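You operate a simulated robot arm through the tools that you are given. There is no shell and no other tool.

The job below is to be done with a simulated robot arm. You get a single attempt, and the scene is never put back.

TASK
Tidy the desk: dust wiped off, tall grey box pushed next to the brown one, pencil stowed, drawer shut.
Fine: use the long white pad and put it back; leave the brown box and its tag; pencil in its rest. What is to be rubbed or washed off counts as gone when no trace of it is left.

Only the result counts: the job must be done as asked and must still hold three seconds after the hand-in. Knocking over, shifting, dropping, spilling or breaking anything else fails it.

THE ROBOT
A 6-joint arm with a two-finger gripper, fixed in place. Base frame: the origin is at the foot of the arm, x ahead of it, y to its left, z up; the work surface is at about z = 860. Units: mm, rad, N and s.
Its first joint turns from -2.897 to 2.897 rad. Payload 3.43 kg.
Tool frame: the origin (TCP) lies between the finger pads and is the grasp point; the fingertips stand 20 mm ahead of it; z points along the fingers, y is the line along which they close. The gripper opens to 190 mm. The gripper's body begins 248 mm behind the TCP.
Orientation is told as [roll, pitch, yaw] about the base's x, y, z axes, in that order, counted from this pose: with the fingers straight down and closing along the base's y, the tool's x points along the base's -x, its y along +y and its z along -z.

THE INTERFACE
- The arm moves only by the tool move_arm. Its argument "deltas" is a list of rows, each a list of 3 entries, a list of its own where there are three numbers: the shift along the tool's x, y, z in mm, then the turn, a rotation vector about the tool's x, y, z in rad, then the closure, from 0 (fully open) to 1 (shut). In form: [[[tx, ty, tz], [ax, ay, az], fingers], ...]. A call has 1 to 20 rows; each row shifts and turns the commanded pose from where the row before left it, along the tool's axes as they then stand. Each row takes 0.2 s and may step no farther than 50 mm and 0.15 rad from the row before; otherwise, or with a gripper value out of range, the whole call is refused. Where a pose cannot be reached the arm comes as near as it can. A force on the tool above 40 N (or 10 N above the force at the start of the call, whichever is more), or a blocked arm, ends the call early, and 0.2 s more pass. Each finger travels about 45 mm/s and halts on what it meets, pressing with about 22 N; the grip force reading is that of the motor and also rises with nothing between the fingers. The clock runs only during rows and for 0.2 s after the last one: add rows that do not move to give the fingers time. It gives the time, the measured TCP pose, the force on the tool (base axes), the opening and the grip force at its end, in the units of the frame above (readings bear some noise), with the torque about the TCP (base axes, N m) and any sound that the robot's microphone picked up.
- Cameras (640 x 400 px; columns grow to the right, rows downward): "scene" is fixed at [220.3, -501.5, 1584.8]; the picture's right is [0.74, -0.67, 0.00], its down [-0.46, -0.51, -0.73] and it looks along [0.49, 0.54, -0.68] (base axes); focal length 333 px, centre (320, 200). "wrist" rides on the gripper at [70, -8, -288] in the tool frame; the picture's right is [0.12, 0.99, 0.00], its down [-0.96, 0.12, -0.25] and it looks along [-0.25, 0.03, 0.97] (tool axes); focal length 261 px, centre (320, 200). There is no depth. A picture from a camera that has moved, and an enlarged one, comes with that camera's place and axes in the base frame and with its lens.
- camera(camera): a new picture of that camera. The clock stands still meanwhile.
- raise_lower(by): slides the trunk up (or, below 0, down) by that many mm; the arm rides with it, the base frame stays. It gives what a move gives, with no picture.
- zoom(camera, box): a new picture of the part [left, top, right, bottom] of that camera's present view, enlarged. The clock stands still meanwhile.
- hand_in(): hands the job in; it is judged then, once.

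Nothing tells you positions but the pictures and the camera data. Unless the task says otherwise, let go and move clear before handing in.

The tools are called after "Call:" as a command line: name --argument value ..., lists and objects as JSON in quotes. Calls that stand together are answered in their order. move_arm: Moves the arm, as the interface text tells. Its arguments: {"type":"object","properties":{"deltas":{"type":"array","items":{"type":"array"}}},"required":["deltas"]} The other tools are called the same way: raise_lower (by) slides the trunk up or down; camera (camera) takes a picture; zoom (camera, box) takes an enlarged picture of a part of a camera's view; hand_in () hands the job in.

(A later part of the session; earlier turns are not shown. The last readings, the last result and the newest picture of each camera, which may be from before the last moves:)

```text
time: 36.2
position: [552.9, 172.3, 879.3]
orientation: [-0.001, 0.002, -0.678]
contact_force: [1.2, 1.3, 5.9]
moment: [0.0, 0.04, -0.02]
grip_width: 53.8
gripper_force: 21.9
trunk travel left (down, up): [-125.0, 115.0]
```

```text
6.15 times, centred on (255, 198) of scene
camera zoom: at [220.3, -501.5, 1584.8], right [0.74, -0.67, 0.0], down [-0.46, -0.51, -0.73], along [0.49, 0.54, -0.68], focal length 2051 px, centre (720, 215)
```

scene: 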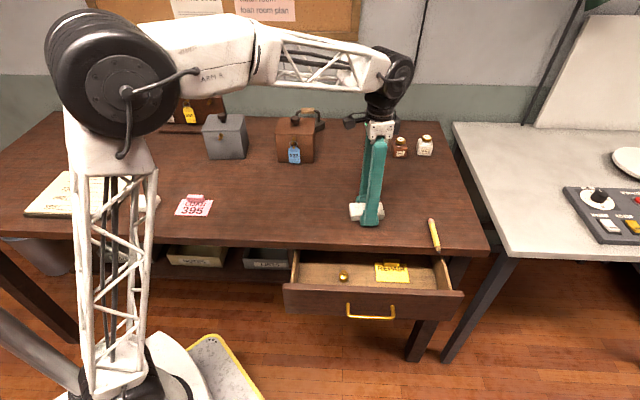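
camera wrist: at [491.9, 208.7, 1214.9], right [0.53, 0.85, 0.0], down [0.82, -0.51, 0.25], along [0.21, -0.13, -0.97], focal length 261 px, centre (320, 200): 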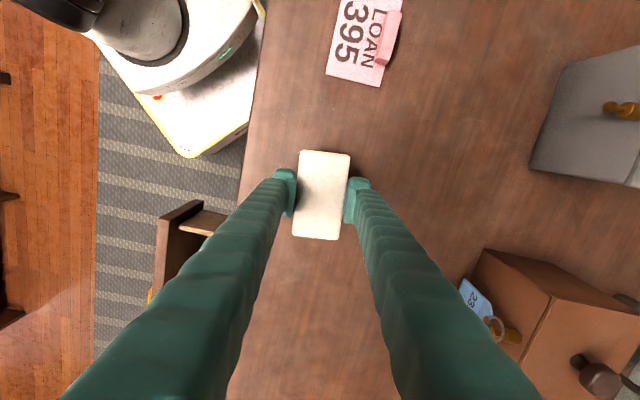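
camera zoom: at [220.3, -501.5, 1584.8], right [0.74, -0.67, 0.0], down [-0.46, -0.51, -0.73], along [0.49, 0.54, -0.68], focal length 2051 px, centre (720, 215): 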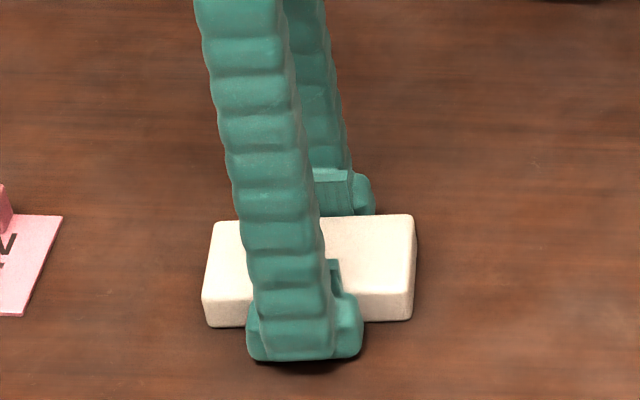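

Contact is made, but the pad sits about 2 mm beyond its original spot. I'll nudge it back, release it and rise.

Call:
move_arm --deltas '[[[-1, -2.2, -0.3], [0, 0, 0], 0.8], [[0, 0, 0], [0, 0, 0], 0.8], [[0, 0, 0], [0, 0, 0], 0.6], [[0, 0, 0], [0, 0, 0], 0.42], [[0, 0, 0], [0, 0, 0], 0.42], [[0, 0, 0], [0, 0, 0], 0.42], [[0, 0, -20], [0, 0, 0], 0.42], [[0, 0, -40], [0, 0, 0], 0.42], [[0, 0, -40], [0, 0, 0], 0.42], [[0, 0, -40], [0, 0, 0], 0.42], [[0, 0, -40], [0, 0, 0], 0.42], [[0, 0, 0], [0, 0, 0], 0.42]]'

Call:
zoom --camera "scene" --box '[225, 185, 285, 235]'

Call:
camera --camera "wrist"

```text
time: 38.8
position: [553.8, 170.9, 1058.4]
orientation: [0.001, 0.001, -0.677]
contact_force: [0.3, -0.4, -0.1]
moment: [0.01, -0.01, 0.01]
grip_width: 110.1
gripper_force: 0.0
trunk travel left (down, up): [-125.0, 115.0]
```

```text
8.00 times, centred on (255, 210) of scene
camera zoom: at [220.3, -501.5, 1584.8], right [0.74, -0.67, 0.0], down [-0.46, -0.51, -0.73], along [0.49, 0.54, -0.68], focal length 2666 px, centre (840, 120)
```

zoom: 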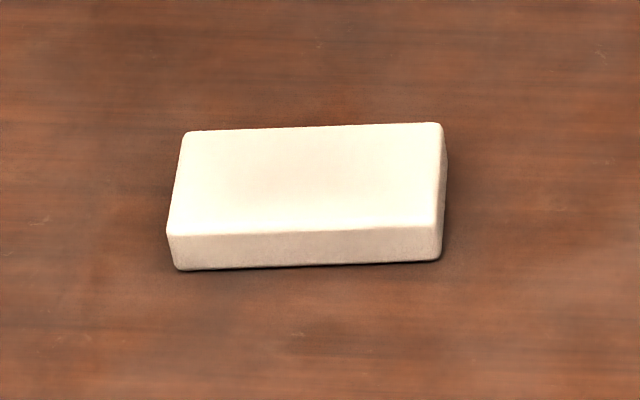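

```text
taken
camera wrist: at [492.7, 209.3, 1347.1], right [0.53, 0.85, 0.0], down [0.82, -0.51, 0.25], along [0.21, -0.13, -0.97], focal length 261 px, centre (320, 200)
```

wrist: 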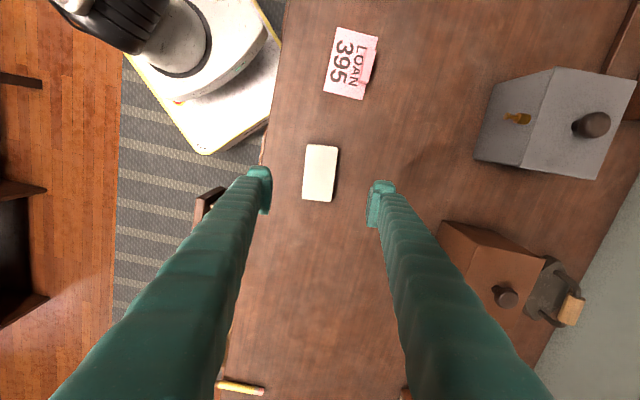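

The pad is back within about a millimetre. Next is the pencil, centred near (881, -258) and pointing about 44°. I'll turn the gripper so it closes across the pencil.

Call:
move_arm --deltas '[[[0, 0, 0], [0, 0, -0.144], 0.6], [[0, 0, 0], [0, 0, -0.144], 0.6], [[0, 0, 0], [0, 0, -0.144], 0.6], [[0, 0, 0], [0, 0, -0.144], 0.6], [[0, 0, 0], [0, 0, -0.144], 0.6], [[0, 0, 0], [0, 0, -0.144], 0.6], [[0, 0, 0], [0, 0, -0.144], 0.6], [[0, 0, 0], [0, 0, -0.144], 0.6], [[0, 0, 0], [0, 0, -0.144], 0.6], [[0, 0, 0], [0, 0, -0.144], 0.6], [[0, 0, 0], [0, 0, 0], 0.6]]'

Call:
move_arm --deltas '[[[5, -44.67, 0], [0, 0, 0], 0.6], [[5, -44.67, 0], [0, 0, 0], 0.6], [[5, -44.67, 0], [0, 0, 0], 0.6], [[5, -44.67, 0], [0, 0, 0], 0.6], [[5, -44.67, 0], [0, 0, 0], 0.6], [[5, -44.67, 0], [0, 0, 0], 0.6], [[5, -44.67, 0], [0, 0, 0], 0.6], [[5, -44.67, 0], [0, 0, 0], 0.6], [[5, -44.67, 0], [0, 0, 0], 0.6], [[5, -44.67, 0], [0, 0, 0], 0.6], [[5, -44.67, 0], [0, 0, 0], 0.6], [[5, -44.67, 0], [0, 0, 0], 0.6], [[0, 0, 0], [0, 0, 0], 0.6], [[0, 0, 0], [0, 0, 0], 0.6]]'

Call:
camera --camera "wrist"

Call:
camera --camera "scene"

```text
time: 41.2
position: [554.4, 170.7, 1059.8]
orientation: [-0.001, 0.001, 0.765]
contact_force: [-0.2, 0.3, 0.1]
moment: [0.01, -0.04, 0.02]
grip_width: 76.2
gripper_force: 0.0
trunk travel left (down, up): [-125.0, 115.0]
```

```text
time: 44.2
position: [879.1, -259.8, 1059.7]
orientation: [0.0, 0.0, 0.761]
contact_force: [-0.1, 1.3, 0.1]
moment: [-0.02, -0.02, 0.03]
grip_width: 76.1
gripper_force: 0.0
trunk travel left (down, up): [-125.0, 115.0]
```

```text
taken
camera wrist: at [834.2, -314.1, 1348.5], right [-0.77, 0.64, 0.0], down [0.62, 0.75, 0.25], along [0.16, 0.19, -0.97], focal length 261 px, centre (320, 200)
```

wrist: 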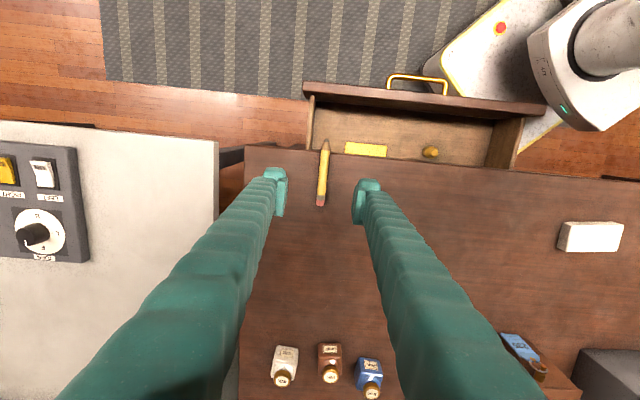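

```text
taken
```

scene: 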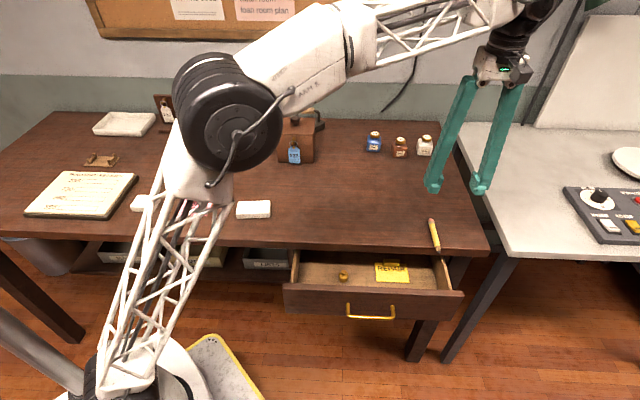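

Call:
zoom --camera "wrist" --box '[280, 120, 370, 220]'

Call:
zoom --camera "scene" --box '[400, 205, 480, 265]'

```text
4.00 times, centred on (325, 170) of wrist
camera zoom: at [834.2, -314.1, 1348.5], right [-0.77, 0.64, 0.0], down [0.62, 0.75, 0.25], along [0.16, 0.19, -0.97], focal length 1043 px, centre (300, 320)
```

zoom: 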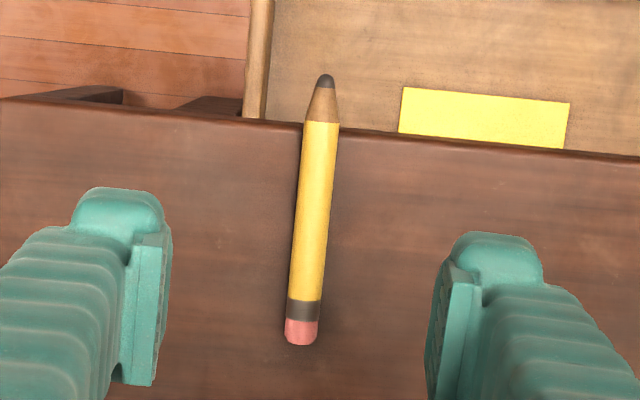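

```text
6.67 times, centred on (440, 235) of scene
camera zoom: at [220.3, -501.5, 1584.8], right [0.74, -0.67, 0.0], down [-0.46, -0.51, -0.73], along [0.49, 0.54, -0.68], focal length 2222 px, centre (-480, -33)
```

zoom: 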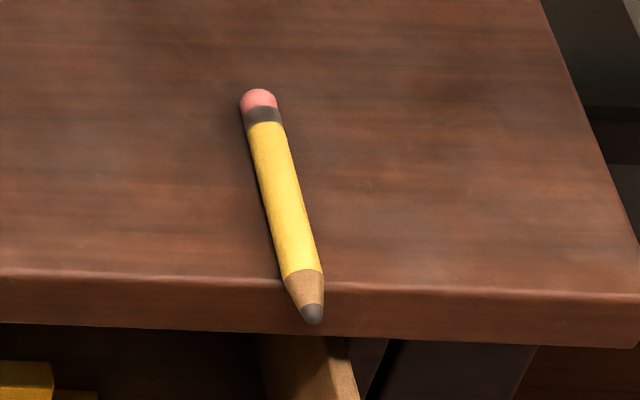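

The pencil is about 15 mm thick and centred near (877, -253), angled 45.7°. I'll line up and descend partway to verify.

Call:
move_arm --deltas '[[[-3.4, 6.7, 0], [0, 0, 0], 0.7], [[0, 0, 0], [0, 0, -0.0375], 0.7], [[0, 0, 40], [0, 0, 0], 0.7], [[0, 0, 40], [0, 0, 0], 0.7], [[0, 0, 40], [0, 0, 0], 0.7], [[0, 0, 10], [0, 0, 0], 0.7], [[0, 0, 0], [0, 0, 0], 0.7], [[0, 0, 0], [0, 0, 0], 0.7]]'

Call:
camera --camera "wrist"

Call:
zoom --camera "wrist" --box '[270, 110, 370, 230]'

Call:
zoom --camera "scene" --box '[390, 170, 490, 265]'

```text
time: 46.0
position: [877.5, -252.7, 929.2]
orientation: [0.002, 0.0, 0.801]
contact_force: [-0.1, 0.3, -0.3]
moment: [0.03, 0.0, -0.05]
grip_width: 57.0
gripper_force: 0.1
trunk travel left (down, up): [-125.0, 115.0]
```

```text
taken
camera wrist: at [833.7, -308.2, 1218.0], right [-0.8, 0.61, 0.0], down [0.59, 0.77, 0.25], along [0.15, 0.2, -0.97], focal length 261 px, centre (320, 200)
```

wrist: 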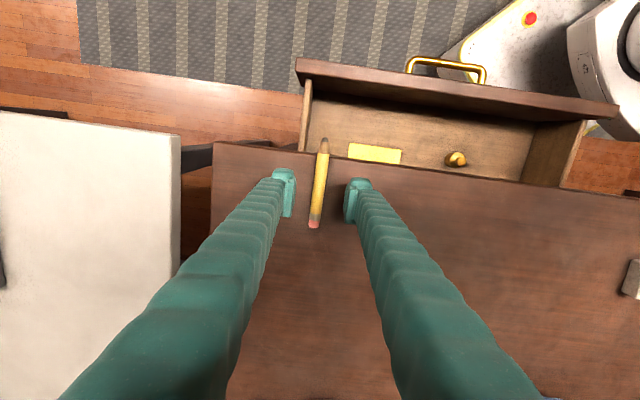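

```text
3.33 times, centred on (320, 170) of wrist
camera zoom: at [833.7, -308.2, 1218.0], right [-0.8, 0.61, 0.0], down [0.59, 0.77, 0.25], along [0.15, 0.2, -0.97], focal length 869 px, centre (320, 300)
```

zoom: 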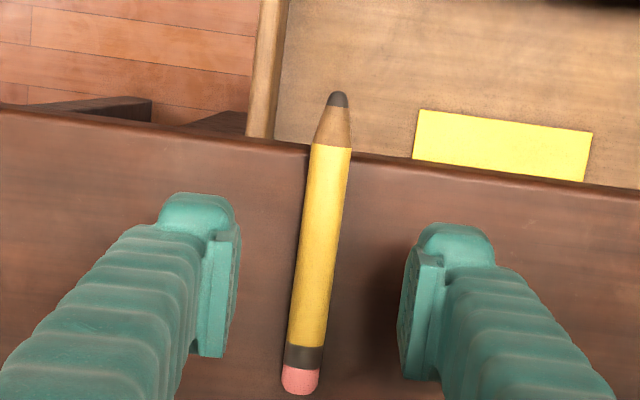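

```text
4.21 times, centred on (440, 218) of scene
camera zoom: at [220.3, -501.5, 1584.8], right [0.74, -0.67, 0.0], down [-0.46, -0.51, -0.73], along [0.49, 0.54, -0.68], focal length 1403 px, centre (-185, 126)
```

zoom: 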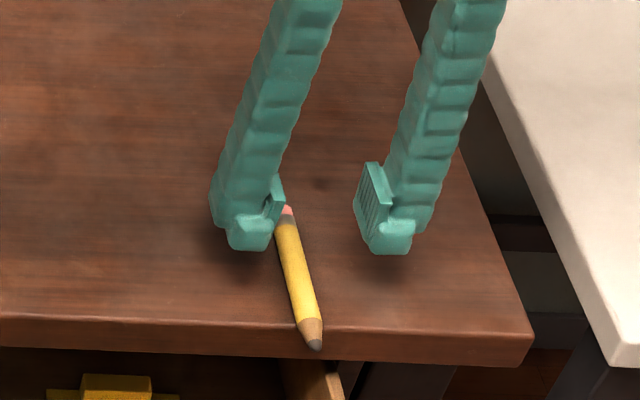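

The pencil is centred between the fingers and well aligned. I'll descend to grip height and close.

Call:
move_arm --deltas '[[[0, 0, 25], [0, 0, 0], 0.7], [[0, 0, 14], [0, 0, 0], 0.7], [[0, 0, 7], [0, 0, 0], 0.7], [[0, 0, 0], [0, 0, 0], 0.7], [[0, 0, 0], [0, 0, 0], 0.7]]'

Call:
zoom --camera "scene" --box '[390, 190, 490, 265]'

```text
time: 47.2
position: [879.3, -251.8, 885.0]
orientation: [0.001, -0.001, 0.802]
contact_force: [0.5, 0.5, -1.2]
moment: [0.01, 0.0, -0.01]
grip_width: 57.1
gripper_force: 0.1
trunk travel left (down, up): [-125.0, 115.0]
```

```text
5.33 times, centred on (440, 228) of scene
camera zoom: at [220.3, -501.5, 1584.8], right [0.74, -0.67, 0.0], down [-0.46, -0.51, -0.73], along [0.49, 0.54, -0.68], focal length 1777 px, centre (-320, 53)
```

zoom: 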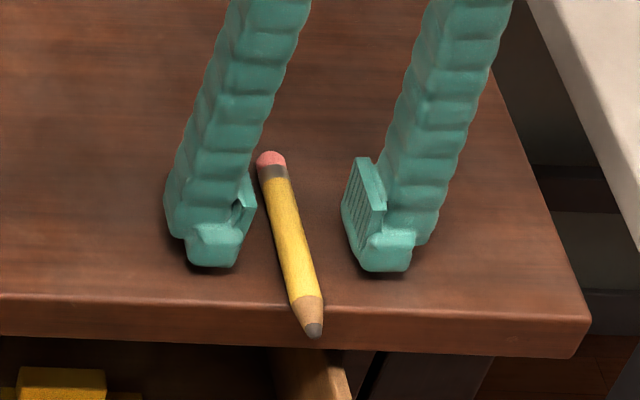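

Call:
move_arm --deltas '[[[0, 0, 2.5], [0, 0, 0], 0.7], [[0, 0, 0], [0, 0, 0], 0.8], [[0, 0, 0], [0, 0, 0], 0.9], [[0, 0, 0], [0, 0, 0], 0.97], [[0, 0, 0], [0, 0, 0], 0.97], [[0, 0, 0], [0, 0, 0], 0.97], [[0, 0, 0], [0, 0, 0], 0.97]]'

Call:
zoom --camera "scene" --box '[390, 190, 490, 265]'

Call:
zoom --camera "wrist" --box '[270, 110, 370, 230]'

```text
time: 48.8
position: [877.8, -251.1, 881.7]
orientation: [0.002, 0.001, 0.8]
contact_force: [-0.2, 0.3, 0.6]
moment: [-0.03, 0.03, 0.01]
grip_width: 12.1
gripper_force: 22.5
trunk travel left (down, up): [-125.0, 115.0]
```

```text
5.33 times, centred on (440, 228) of scene
camera zoom: at [220.3, -501.5, 1584.8], right [0.74, -0.67, 0.0], down [-0.46, -0.51, -0.73], along [0.49, 0.54, -0.68], focal length 1777 px, centre (-320, 53)
```

zoom: 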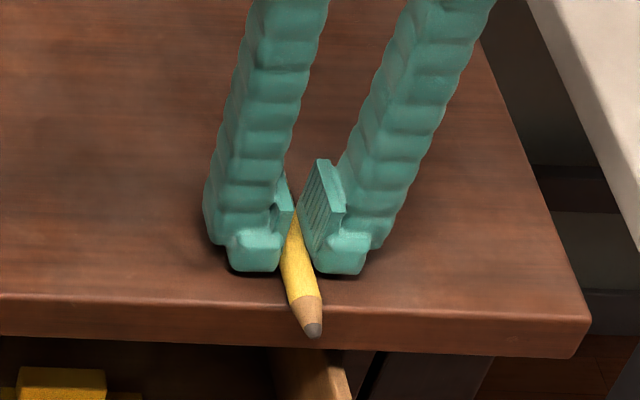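

```text
3.33 times, centred on (320, 170) of wrist
camera zoom: at [834.9, -307.2, 1170.7], right [-0.8, 0.61, 0.0], down [0.59, 0.77, 0.25], along [0.15, 0.2, -0.97], focal length 869 px, centre (320, 300)
```

zoom: 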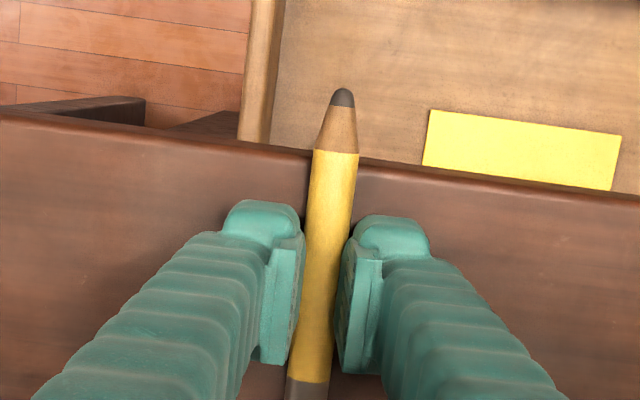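

The pencil is gripped. I'll lift it straight up and turn the tool so the pencil runs along the rest's cradle direction.

Call:
move_arm --deltas '[[[0, 0, -10], [0, 0, 0], 0.97], [[0, 0, -30], [0, 0, 0], 0.97], [[0, 0, -40], [0, 0, 0], 0.97], [[0, 0, -40], [0, 0, 0], 0.97], [[0, 0, -40], [0, 0, 0], 0.97], [[0, 0, -40], [0, 0, 0], 0.97], [[0, 0, 0], [0, 0, 0.1441], 0.97], [[0, 0, 0], [0, 0, 0.1441], 0.97], [[0, 0, 0], [0, 0, 0.1441], 0.97], [[0, 0, 0], [0, 0, 0.1441], 0.97], [[0, 0, 0], [0, 0, 0.1441], 0.97], [[0, 0, 0], [0, 0, 0.1441], 0.97], [[0, 0, 0], [0, 0, 0.1441], 0.97], [[0, 0, 0], [0, 0, 0.1441], 0.97], [[0, 0, 0], [0, 0, 0.1441], 0.97], [[0, 0, 0], [0, 0, 0.1441], 0.97], [[0, 0, 0], [0, 0, 0.1441], 0.97], [[0, 0, 0], [0, 0, 0], 0.97]]'

Call:
camera --camera "wrist"

Call:
camera --camera "scene"

```text
time: 52.6
position: [878.7, -251.7, 1080.4]
orientation: [0.002, -0.001, -0.788]
contact_force: [1.2, 0.3, -0.7]
moment: [-0.02, 0.01, -0.02]
grip_width: 11.6
gripper_force: 22.1
trunk travel left (down, up): [-125.0, 115.0]
```

```text
taken
camera wrist: at [822.5, -206.9, 1369.7], right [0.62, 0.79, 0.0], down [0.76, -0.6, 0.25], along [0.19, -0.15, -0.97], focal length 261 px, centre (320, 200)
```

wrist: 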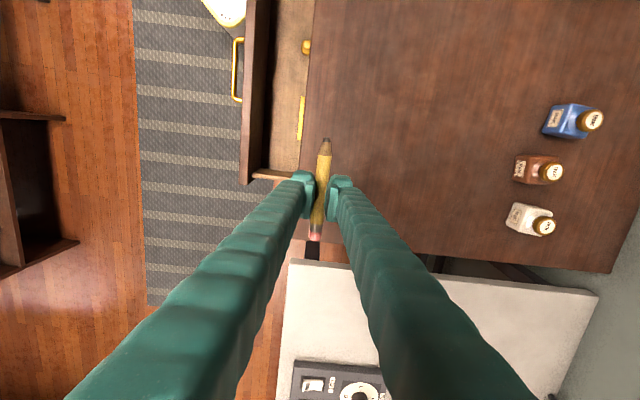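

```text
taken
```

scene: 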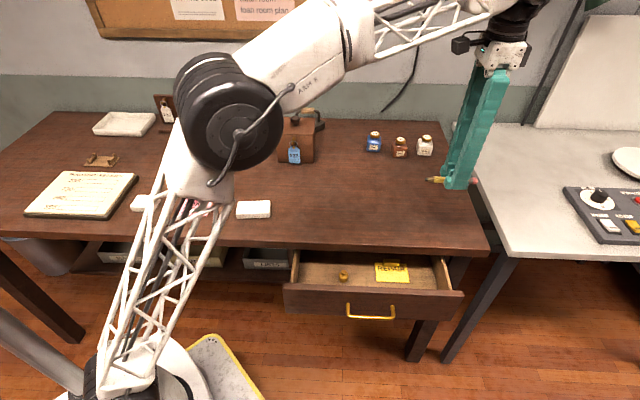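

The pencil is held level. I'll carry it across to above the rest at about (290, 752).

Call:
move_arm --deltas '[[[46.95, 12.1, 0], [0, 0, 0], 0.97], [[46.95, 12.1, 0], [0, 0, 0], 0.97], [[46.95, 12.1, 0], [0, 0, 0], 0.97], [[46.95, 12.1, 0], [0, 0, 0], 0.97], [[46.95, 12.1, 0], [0, 0, 0], 0.97], [[46.95, 12.1, 0], [0, 0, 0], 0.97], [[46.95, 12.1, 0], [0, 0, 0], 0.97], [[46.95, 12.1, 0], [0, 0, 0], 0.97], [[46.95, 12.1, 0], [0, 0, 0], 0.97], [[46.95, 12.1, 0], [0, 0, 0], 0.97], [[46.95, 12.1, 0], [0, 0, 0], 0.97], [[46.95, 12.1, 0], [0, 0, 0], 0.97], [[0, 0, 0], [0, 0, 0], 0.97]]'

Call:
move_arm --deltas '[[[46.95, 12.1, 0], [0, 0, 0], 0.97], [[46.95, 12.1, 0], [0, 0, 0], 0.97], [[46.95, 12.1, 0], [0, 0, 0], 0.97], [[46.95, 12.1, 0], [0, 0, 0], 0.97], [[46.95, 12.1, 0], [0, 0, 0], 0.97], [[46.95, 12.1, 0], [0, 0, 0], 0.97], [[46.95, 12.1, 0], [0, 0, 0], 0.97], [[46.95, 12.1, 0], [0, 0, 0], 0.97], [[46.95, 12.1, 0], [0, 0, 0], 0.97], [[46.95, 12.1, 0], [0, 0, 0], 0.97], [[46.95, 12.1, 0], [0, 0, 0], 0.97], [[46.95, 12.1, 0], [0, 0, 0], 0.97], [[0, 0, 0], [0, 0, 0], 0.97], [[0, 0, 0], [0, 0, 0], 0.97]]'

Call:
camera --camera "wrist"

Call:
camera --camera "scene"

```text
time: 55.4
position: [581.2, 249.5, 1081.7]
orientation: [0.0, -0.001, -0.786]
contact_force: [1.4, 0.0, -0.1]
moment: [0.01, 0.03, 0.01]
grip_width: 11.6
gripper_force: 21.8
trunk travel left (down, up): [-125.0, 115.0]
```

```text
time: 58.4
position: [288.5, 752.4, 1081.3]
orientation: [0.001, 0.001, -0.787]
contact_force: [-0.7, -0.5, -0.5]
moment: [-0.01, -0.03, -0.01]
grip_width: 11.1
gripper_force: 21.9
trunk travel left (down, up): [-125.0, 115.0]
```

```text
taken
camera wrist: at [232.2, 797.3, 1369.3], right [0.62, 0.79, 0.0], down [0.76, -0.6, 0.25], along [0.19, -0.15, -0.97], focal length 261 px, centre (320, 200)
```

wrist: 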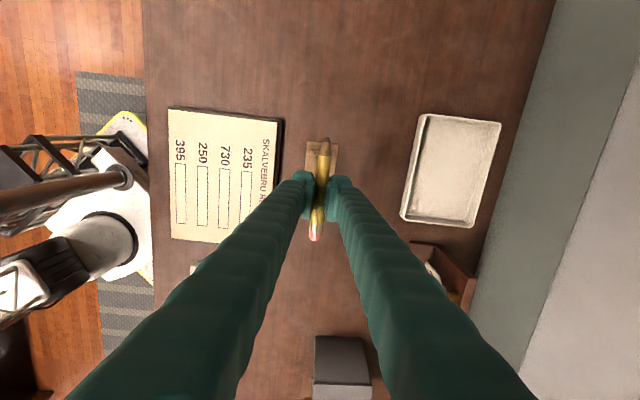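

```text
taken
```

scene: 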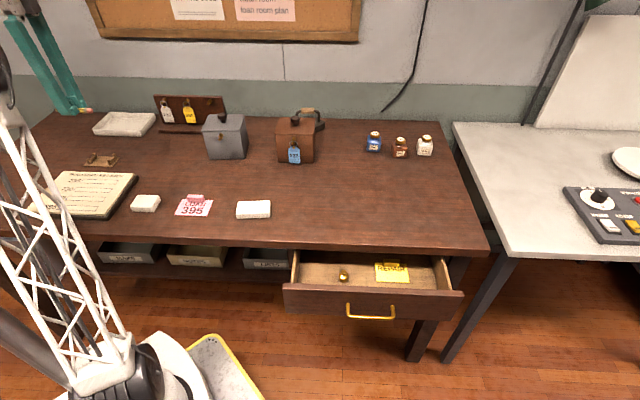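

Call:
zoom --camera "wrist" --box '[270, 110, 380, 250]'

Call:
zoom --camera "scene" --box '[70, 140, 140, 185]'

Call:
zoom --camera "scene" --box '[0, 60, 160, 180]'

```text
2.86 times, centred on (325, 180) of wrist
camera zoom: at [232.2, 797.3, 1369.3], right [0.62, 0.79, 0.0], down [0.76, -0.6, 0.25], along [0.19, -0.15, -0.97], focal length 745 px, centre (306, 257)
```

zoom: 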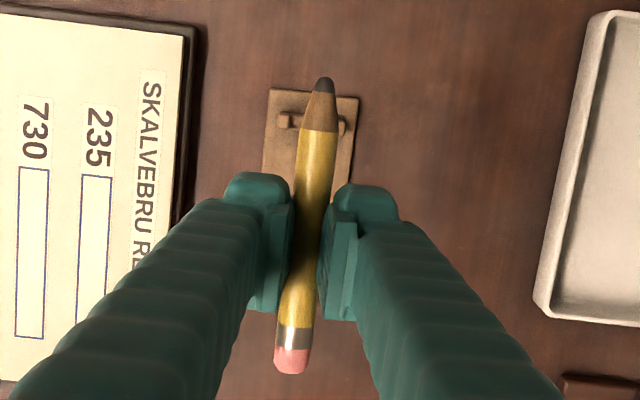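

```text
8.89 times, centred on (105, 162) of scene
camera zoom: at [220.3, -501.5, 1584.8], right [0.74, -0.67, 0.0], down [-0.46, -0.51, -0.73], along [0.49, 0.54, -0.68], focal length 2962 px, centre (2231, 533)
```

zoom: 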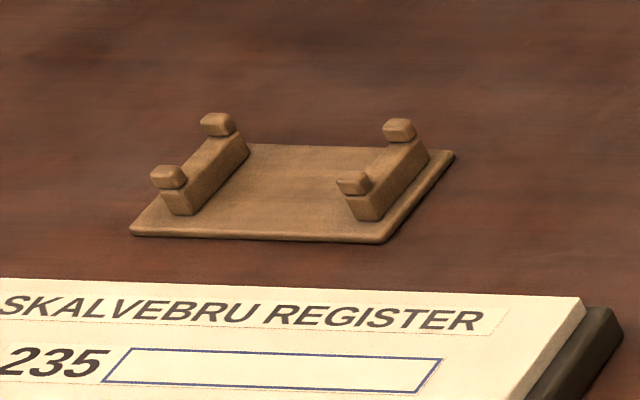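

```text
3.33 times, centred on (80, 120) of scene
camera zoom: at [220.3, -501.5, 1584.8], right [0.74, -0.67, 0.0], down [-0.46, -0.51, -0.73], along [0.49, 0.54, -0.68], focal length 1111 px, centre (1120, 467)
```

zoom: 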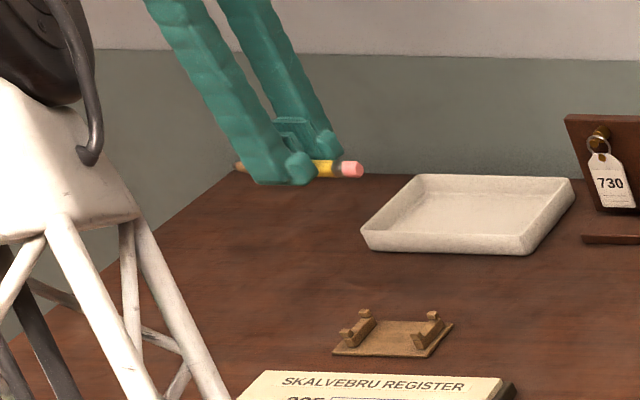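

I've located the rest's four posts: its centre line matches the current TCP, which needs only a shift of about 6 mm along the pencil. I'll shift, then lower to just above the posts and check.

Call:
move_arm --deltas '[[[-6, 0, 0], [0, 0, -0.01], 0.97], [[0, 0, 40], [0, 0, 0], 0.97], [[0, 0, 40], [0, 0, 0], 0.97], [[0, 0, 40], [0, 0, 0], 0.97], [[0, 0, 30], [0, 0, 0], 0.97], [[0, 0, 0], [0, 0, 0], 0.97], [[0, 0, 0], [0, 0, 0], 0.97]]'

Call:
zoom --camera "wrist" --box '[260, 100, 380, 250]'

Call:
zoom --camera "scene" --box '[50, 120, 150, 195]'

```text
time: 60.0
position: [290.9, 745.8, 933.0]
orientation: [0.002, 0.0, -0.776]
contact_force: [-0.7, 0.7, -0.5]
moment: [0.02, 0.02, 0.0]
grip_width: 10.7
gripper_force: 22.7
trunk travel left (down, up): [-125.0, 115.0]
```

```text
2.67 times, centred on (320, 175) of wrist
camera zoom: at [234.6, 789.9, 1220.6], right [0.61, 0.79, 0.0], down [0.77, -0.59, 0.25], along [0.2, -0.15, -0.97], focal length 695 px, centre (320, 267)
```

zoom: 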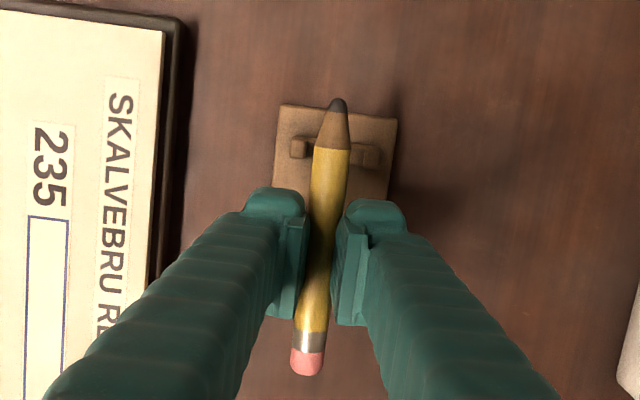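

```text
5.33 times, centred on (100, 158) of scene
camera zoom: at [220.3, -501.5, 1584.8], right [0.74, -0.67, 0.0], down [-0.46, -0.51, -0.73], along [0.49, 0.54, -0.68], focal length 1777 px, centre (1493, 427)
```

zoom: 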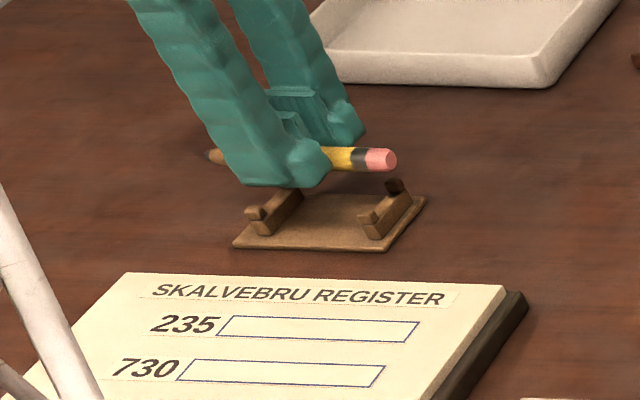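

The pencil is slightly (about 2 mm) to the front of the posts' midline. I'll correct that and lower toward the cradle.

Call:
move_arm --deltas '[[[0, 1.7, 10], [0, 0, 0], 0.97], [[0, 0, 10], [0, 0, 0], 0.97], [[0, 0, 5], [0, 0, 0], 0.97], [[0, 0, 0], [0, 0, 0], 0.97]]'

Call:
zoom --camera "scene" --box '[60, 130, 140, 190]'

Call:
zoom --camera "wrist" --box '[260, 100, 380, 250]'

```text
time: 61.0
position: [291.5, 747.7, 905.7]
orientation: [0.0, 0.0, -0.776]
contact_force: [0.4, 0.4, -0.4]
moment: [0.01, -0.03, 0.01]
grip_width: 10.5
gripper_force: 22.0
trunk travel left (down, up): [-125.0, 115.0]
```

```text
6.67 times, centred on (100, 160) of scene
camera zoom: at [220.3, -501.5, 1584.8], right [0.74, -0.67, 0.0], down [-0.46, -0.51, -0.73], along [0.49, 0.54, -0.68], focal length 2222 px, centre (1787, 467)
```

zoom: 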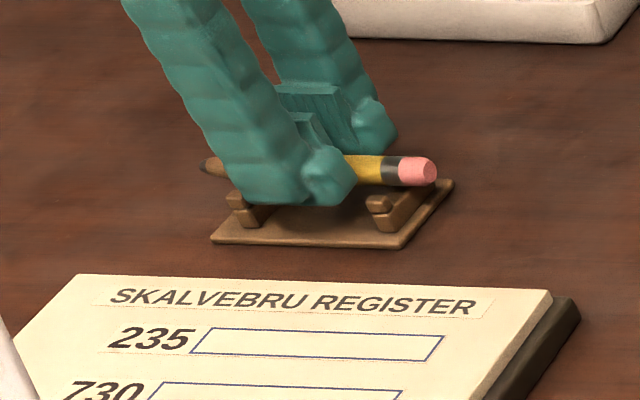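

```text
2.67 times, centred on (320, 175) of wrist
camera zoom: at [235.3, 790.9, 1195.4], right [0.61, 0.79, 0.0], down [0.77, -0.59, 0.25], along [0.2, -0.15, -0.97], focal length 695 px, centre (320, 267)
```

zoom: 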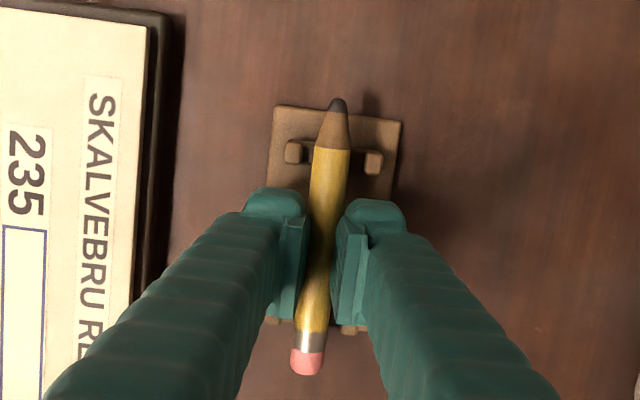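

The pencil hangs between the posts, about a degree off. I'll trim the angle and continue down in small steps until the cradle takes it.

Call:
move_arm --deltas '[[[0, 0.6, 0], [0, 0, 0.02], 0.97], [[0, 0, 3], [0, 0, 0], 0.97], [[0, 0, 2], [0, 0, 0], 0.97], [[0, 0, 0], [0, 0, 0], 0.97]]'

Call:
move_arm --deltas '[[[0, 0, 1.5], [0, 0, 0], 0.97], [[0, 0, 0], [0, 0, 0], 0.97]]'

Call:
zoom --camera "scene" --box '[60, 130, 140, 190]'

Call:
zoom --camera "wrist" --box '[260, 100, 380, 250]'

```text
time: 62.0
position: [293.9, 747.6, 902.3]
orientation: [0.0, 0.0, -0.796]
contact_force: [-0.9, 0.0, 3.6]
moment: [-0.02, 0.0, 0.04]
grip_width: 10.6
gripper_force: 22.6
trunk travel left (down, up): [-125.0, 115.0]
```

```text
time: 62.6
position: [291.3, 747.6, 899.7]
orientation: [0.001, 0.002, -0.796]
contact_force: [0.1, 3.6, 25.1]
moment: [-0.08, -0.18, 0.04]
grip_width: 10.3
gripper_force: 22.0
trunk travel left (down, up): [-125.0, 115.0]
```

```text
6.67 times, centred on (100, 160) of scene
camera zoom: at [220.3, -501.5, 1584.8], right [0.74, -0.67, 0.0], down [-0.46, -0.51, -0.73], along [0.49, 0.54, -0.68], focal length 2222 px, centre (1787, 467)
```

zoom: 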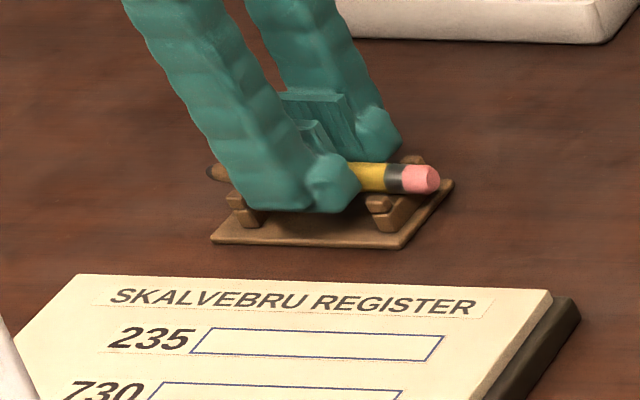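

```text
2.67 times, centred on (320, 175) of wrist
camera zoom: at [236.4, 792.2, 1190.5], right [0.63, 0.78, 0.0], down [0.76, -0.61, 0.25], along [0.19, -0.15, -0.97], focal length 695 px, centre (320, 267)
```

zoom: 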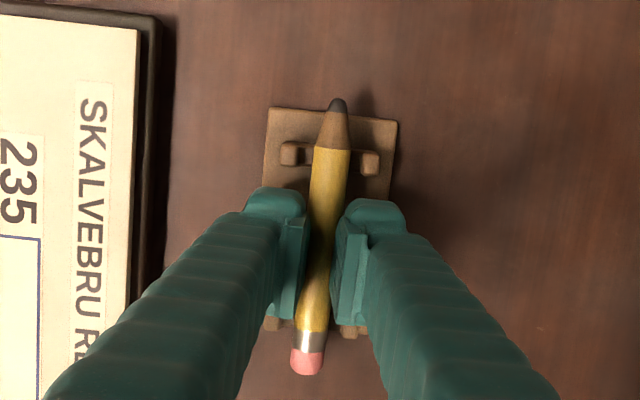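

The pencil is seated on the bars between the posts. I'll ease the pressure, open the fingers a little and rise straight up.

Call:
move_arm --deltas '[[[0, 0, -1.2], [0, 0, 0], 0.97], [[0, 0, 0], [0, 0, 0], 0.97]]'

Call:
move_arm --deltas '[[[0, 0, 0], [0, 0, 0], 0.93], [[0, 0, 0], [0, 0, 0], 0.9], [[0, 0, 0], [0, 0, 0], 0.87], [[0, 0, 0], [0, 0, 0], 0.85], [[0, 0, 0], [0, 0, 0], 0.85], [[0, 0, 0], [0, 0, 0], 0.85]]'

Call:
zoom --camera "scene" --box '[60, 130, 140, 190]'

Call:
zoom --camera "wrist" --box '[260, 100, 380, 250]'

```text
time: 63.2
position: [293.2, 748.1, 901.5]
orientation: [0.0, -0.001, -0.797]
contact_force: [1.0, 4.9, 18.0]
moment: [0.09, -0.02, 0.02]
grip_width: 10.3
gripper_force: 22.1
trunk travel left (down, up): [-125.0, 115.0]
```

```text
time: 64.6
position: [292.0, 747.2, 900.9]
orientation: [-0.001, 0.001, -0.795]
contact_force: [-0.4, 0.4, 0.0]
moment: [-0.01, 0.0, 0.01]
grip_width: 28.3
gripper_force: 0.1
trunk travel left (down, up): [-125.0, 115.0]
```

```text
6.67 times, centred on (100, 160) of scene
camera zoom: at [220.3, -501.5, 1584.8], right [0.74, -0.67, 0.0], down [-0.46, -0.51, -0.73], along [0.49, 0.54, -0.68], focal length 2222 px, centre (1787, 467)
```

zoom: 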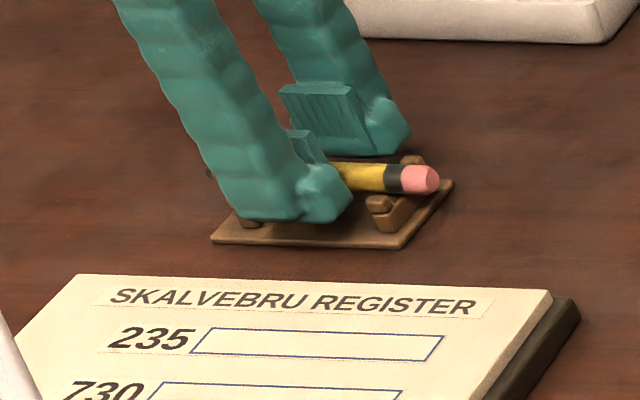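

```text
2.67 times, centred on (320, 175) of wrist
camera zoom: at [236.7, 793.0, 1190.0], right [0.63, 0.78, 0.0], down [0.76, -0.61, 0.25], along [0.19, -0.16, -0.97], focal length 695 px, centre (320, 267)
```

zoom: 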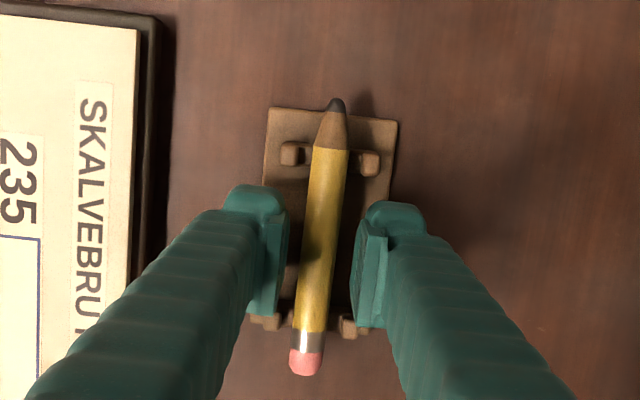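

The pencil lies in its rest between the posts. I'll rise clear, then study the two boxes for the push.

Call:
move_arm --deltas '[[[0, 0, -10], [0, 0, 0], 0.85], [[0, 0, -30], [0, 0, 0], 0.85], [[0, 0, -40], [0, 0, 0], 0.85], [[0, 0, -40], [0, 0, 0], 0.85], [[0, 0, -40], [0, 0, 0], 0.85], [[0, 0, -30], [0, 0, 0], 0.85], [[0, 0, 0], [0, 0, 0], 0.85]]'

Call:
zoom --camera "scene" --box '[60, 130, 140, 190]'

Call:
camera --camera "wrist"

Call:
zoom --camera "scene" --box '[190, 95, 340, 190]'

Call:
zoom --camera "scene" --box '[140, 85, 260, 165]'

```text
time: 66.2
position: [293.1, 746.4, 1091.5]
orientation: [0.0, 0.001, -0.794]
contact_force: [0.2, -0.2, -0.6]
moment: [-0.01, -0.01, 0.0]
grip_width: 28.5
gripper_force: 0.0
trunk travel left (down, up): [-125.0, 115.0]
```

```text
6.67 times, centred on (100, 160) of scene
camera zoom: at [220.3, -501.5, 1584.8], right [0.74, -0.67, 0.0], down [-0.46, -0.51, -0.73], along [0.49, 0.54, -0.68], focal length 2222 px, centre (1787, 467)
```

zoom: 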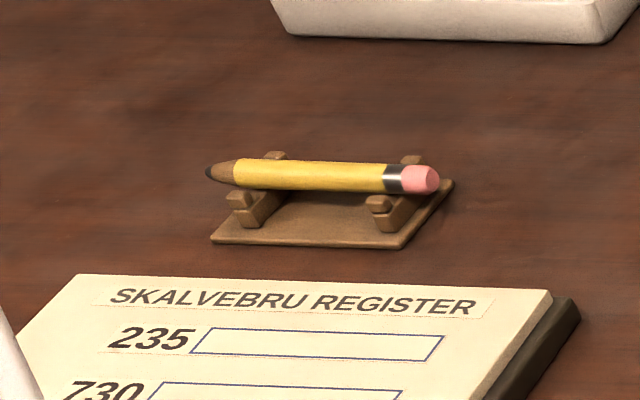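

```text
taken
camera wrist: at [236.2, 792.1, 1380.6], right [0.63, 0.78, 0.0], down [0.76, -0.61, 0.25], along [0.19, -0.15, -0.97], focal length 261 px, centre (320, 200)
```

wrist: 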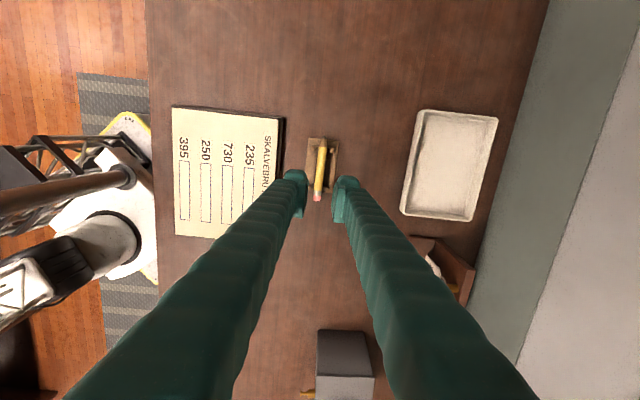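

```text
4.21 times, centred on (265, 142) of scene
camera zoom: at [220.3, -501.5, 1584.8], right [0.74, -0.67, 0.0], down [-0.46, -0.51, -0.73], along [0.49, 0.54, -0.68], focal length 1403 px, centre (552, 442)
```

zoom: 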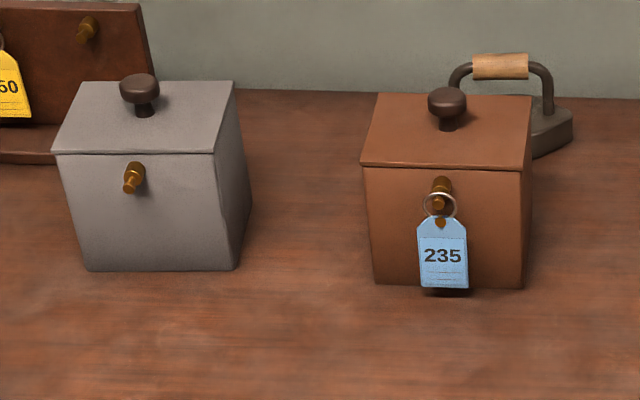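

```text
5.00 times, centred on (200, 125) of scene
camera zoom: at [220.3, -501.5, 1584.8], right [0.74, -0.67, 0.0], down [-0.46, -0.51, -0.73], along [0.49, 0.54, -0.68], focal length 1666 px, centre (920, 575)
```

zoom: 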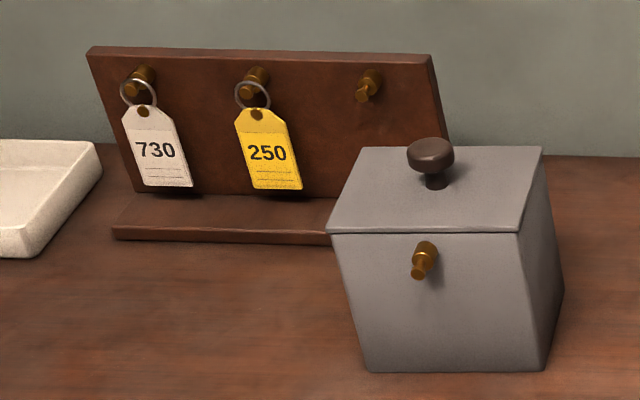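

The pencil sits neatly in its rest. The grey box is about 132 x 117 x 117 mm, with its left face centre near (624, 551) and a gap of about 125 mm to the brown box. I'll push low from the left with two spread fingers, so I'm moving to the left of the grey box first.

Call:
move_arm --deltas '[[[-45.7, 14, 0], [0, 0, 0], 0.663], [[-45.7, 14, 0], [0, 0, 0], 0.663], [[-45.7, 14, 0], [0, 0, 0], 0.663], [[-45.7, 14, 0], [0, 0, 0], 0.663], [[-45.7, 14, 0], [0, 0, 0], 0.663], [[-45.7, 14, 0], [0, 0, 0], 0.663], [[-45.7, 14, 0], [0, 0, 0], 0.663], [[0, 0, 0], [0, 0, 0], 0.663], [[0, 0, 0], [0, 0, 0], 0.663]]'

Call:
camera --camera "wrist"

Call:
camera --camera "scene"

```text
time: 68.2
position: [589.6, 588.0, 1092.7]
orientation: [0.0, -0.001, -0.798]
contact_force: [0.4, 0.7, -0.1]
moment: [-0.02, -0.01, -0.01]
grip_width: 64.4
gripper_force: 0.0
trunk travel left (down, up): [-125.0, 115.0]
```

```text
taken
camera wrist: at [533.3, 633.9, 1381.2], right [0.63, 0.78, 0.0], down [0.76, -0.61, 0.25], along [0.19, -0.16, -0.97], focal length 261 px, centre (320, 200)
```

wrist: 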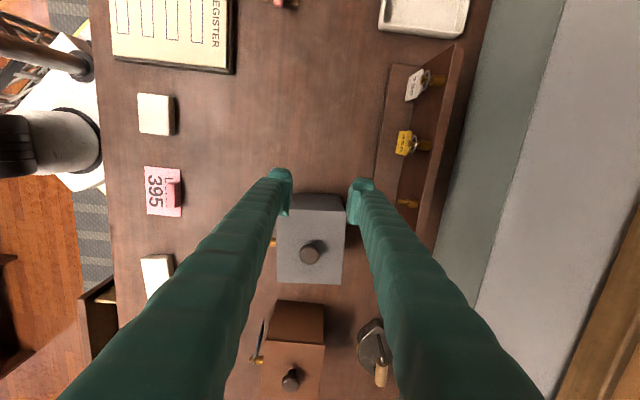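

```text
taken
```

scene: 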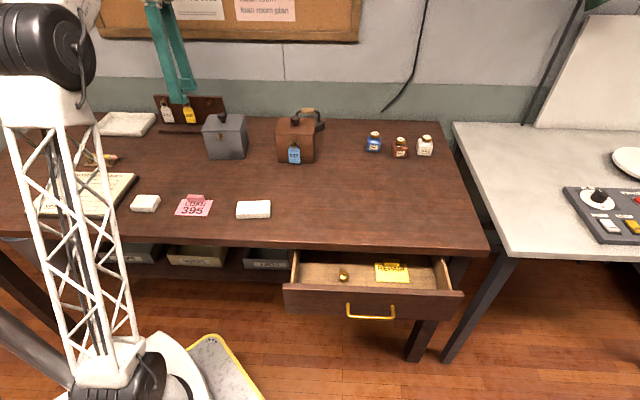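

Call:
zoom --camera "wrist" --box '[220, 150, 440, 390]'

```text
1.67 times, centred on (330, 270) of wrist
camera zoom: at [533.3, 633.9, 1381.2], right [0.63, 0.78, 0.0], down [0.76, -0.61, 0.25], along [0.19, -0.16, -0.97], focal length 434 px, centre (303, 83)
```

zoom: 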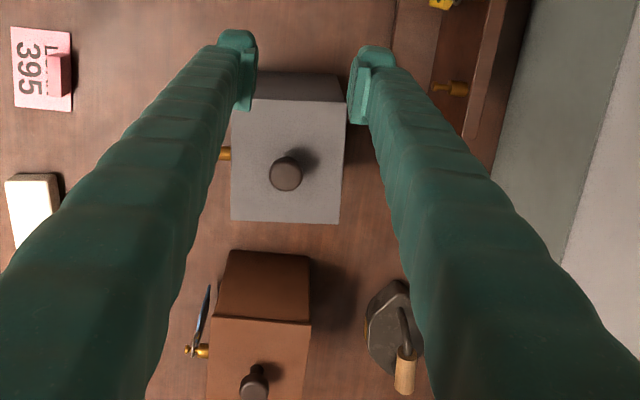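

Both cameras agree on the box corners. I'll trim the tool angle to match the brown box's face and descend to the left of the grey box.

Call:
move_arm --deltas '[[[0, 0, 0], [0, 0, -0.023], 0.663], [[0, 0, 38], [0, 0, 0], 0.663], [[0, 0, 38], [0, 0, 0], 0.663], [[0, 0, 38], [0, 0, 0], 0.663], [[0, 0, 38], [0, 0, 0], 0.663], [[0, 0, 38], [0, 0, 0], 0.663], [[0, 0, 11], [0, 0, 0], 0.663], [[0, 0, 0], [0, 0, 0], 0.663], [[0, 0, 0], [0, 0, 0], 0.663]]'

Call:
camera --camera "wrist"

Call:
zoom --camera "scene" --box '[140, 85, 340, 190]'

```text
time: 70.2
position: [586.1, 588.6, 889.1]
orientation: [0.0, -0.002, -0.772]
contact_force: [0.5, -0.7, -0.7]
moment: [0.0, 0.03, 0.01]
grip_width: 64.0
gripper_force: 0.2
trunk travel left (down, up): [-125.0, 115.0]
```

```text
taken
camera wrist: at [528.8, 633.1, 1177.5], right [0.61, 0.79, 0.0], down [0.77, -0.59, 0.25], along [0.2, -0.15, -0.97], focal length 261 px, centre (320, 200)
```

wrist: 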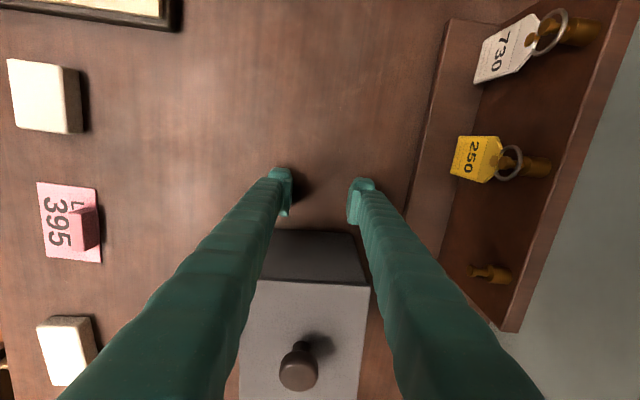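

```text
3.20 times, centred on (240, 138) of scene
camera zoom: at [220.3, -501.5, 1584.8], right [0.74, -0.67, 0.0], down [-0.46, -0.51, -0.73], along [0.49, 0.54, -0.68], focal length 1066 px, centre (576, 400)
```

zoom: 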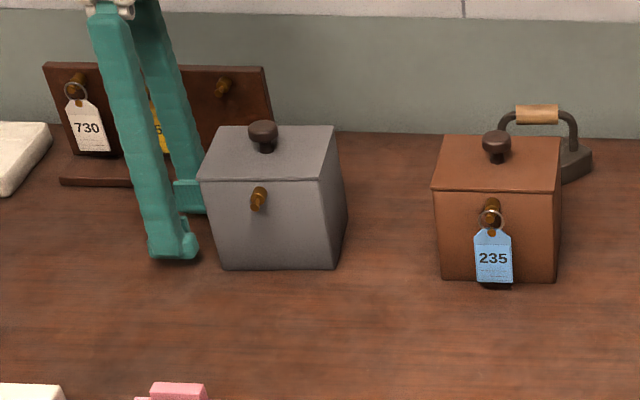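

Both fingers are beside the left face. I'll narrow the spread a little and begin pushing slowly toward the brown box.

Call:
move_arm --deltas '[[[0, 0, 0], [0, 0, 0], 0.747], [[0, 0, 0], [0, 0, 0], 0.747], [[-10, 0, 0], [0, 0, 0], 0.747], [[-10, 0, 0], [0, 0, 0], 0.747], [[-8, 0, 0], [0, 0, 0], 0.747], [[-8, 0, 0], [0, 0, 0], 0.747], [[-8, 0, 0], [0, 0, 0], 0.747], [[-8, 0, 0], [0, 0, 0], 0.747], [[0, 0, 0], [0, 0, 0], 0.747]]'

Call:
zoom --camera "scene" --box '[140, 85, 340, 190]'

Call:
camera --camera "wrist"

```text
time: 72.2
position: [624.0, 552.3, 890.6]
orientation: [0.002, -0.001, -0.776]
contact_force: [-0.7, -0.5, 0.3]
moment: [0.04, 0.01, -0.08]
grip_width: 48.2
gripper_force: 0.2
trunk travel left (down, up): [-125.0, 115.0]
```

```text
3.20 times, centred on (240, 138) of scene
camera zoom: at [220.3, -501.5, 1584.8], right [0.74, -0.67, 0.0], down [-0.46, -0.51, -0.73], along [0.49, 0.54, -0.68], focal length 1066 px, centre (576, 400)
```

zoom: 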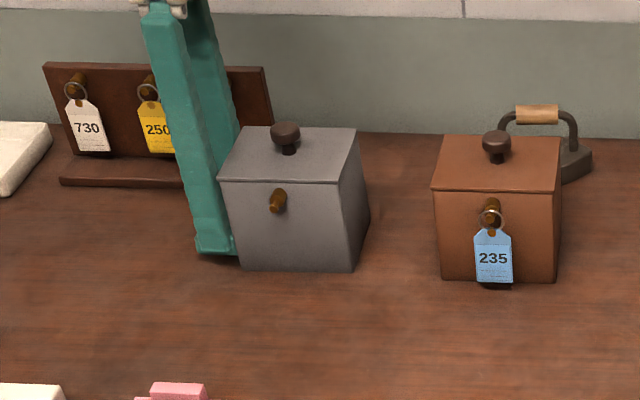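

```text
taken
camera wrist: at [566.8, 596.9, 1178.9], right [0.61, 0.79, 0.0], down [0.77, -0.59, 0.25], along [0.2, -0.15, -0.97], focal length 261 px, centre (320, 200)
```

wrist: 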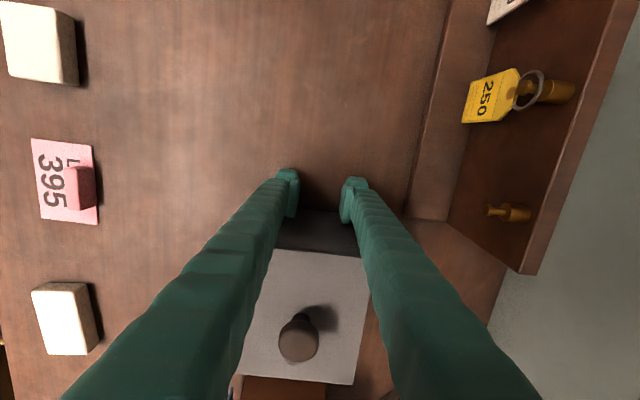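

The box slides smoothly and stays upright. I'll continue the push by 70 mm.

Call:
move_arm --deltas '[[[-8, 0, 0], [0, 0, 0], 0.747], [[-8, 0, 0], [0, 0, 0], 0.747], [[-8, 0, 0], [0, 0, 0], 0.747], [[-8, 0, 0], [0, 0, 0], 0.747], [[-8, 0, 0], [0, 0, 0], 0.747], [[-8, 0, 0], [0, 0, 0], 0.747], [[-8, 0, 0], [0, 0, 0], 0.747], [[-8, 0, 0], [0, 0, 0], 0.747], [[-6, 0, 0], [0, 0, 0], 0.747], [[0, 0, 0], [0, 0, 0], 0.747]]'

Call:
zoom --camera "scene" --box '[190, 95, 340, 190]'

Call:
camera --camera "wrist"

```text
time: 74.4
position: [674.7, 503.7, 890.9]
orientation: [0.0, 0.001, -0.773]
contact_force: [-0.1, 0.1, 0.5]
moment: [0.01, 0.0, 0.0]
grip_width: 47.8
gripper_force: 0.1
trunk travel left (down, up): [-125.0, 115.0]
```

```text
4.21 times, centred on (265, 142) of scene
camera zoom: at [220.3, -501.5, 1584.8], right [0.74, -0.67, 0.0], down [-0.46, -0.51, -0.73], along [0.49, 0.54, -0.68], focal length 1403 px, centre (552, 442)
```

zoom: 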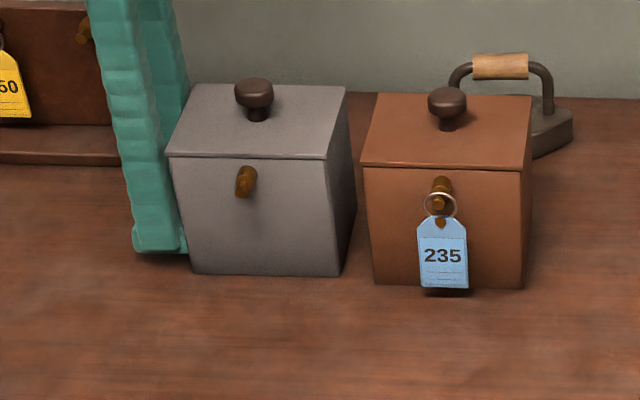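

```text
taken
camera wrist: at [617.5, 547.3, 1178.5], right [0.61, 0.79, 0.0], down [0.77, -0.59, 0.25], along [0.2, -0.15, -0.97], focal length 261 px, centre (320, 200)
```

wrist: 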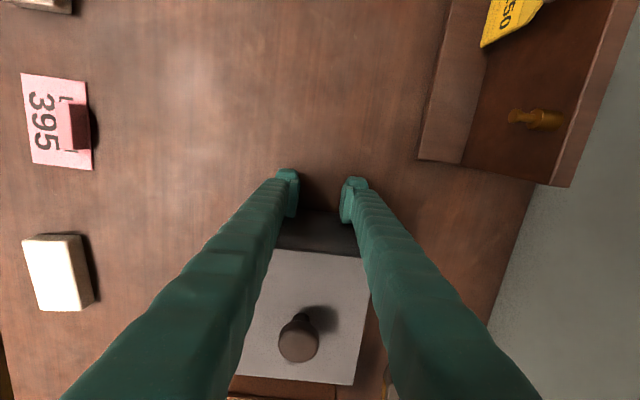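

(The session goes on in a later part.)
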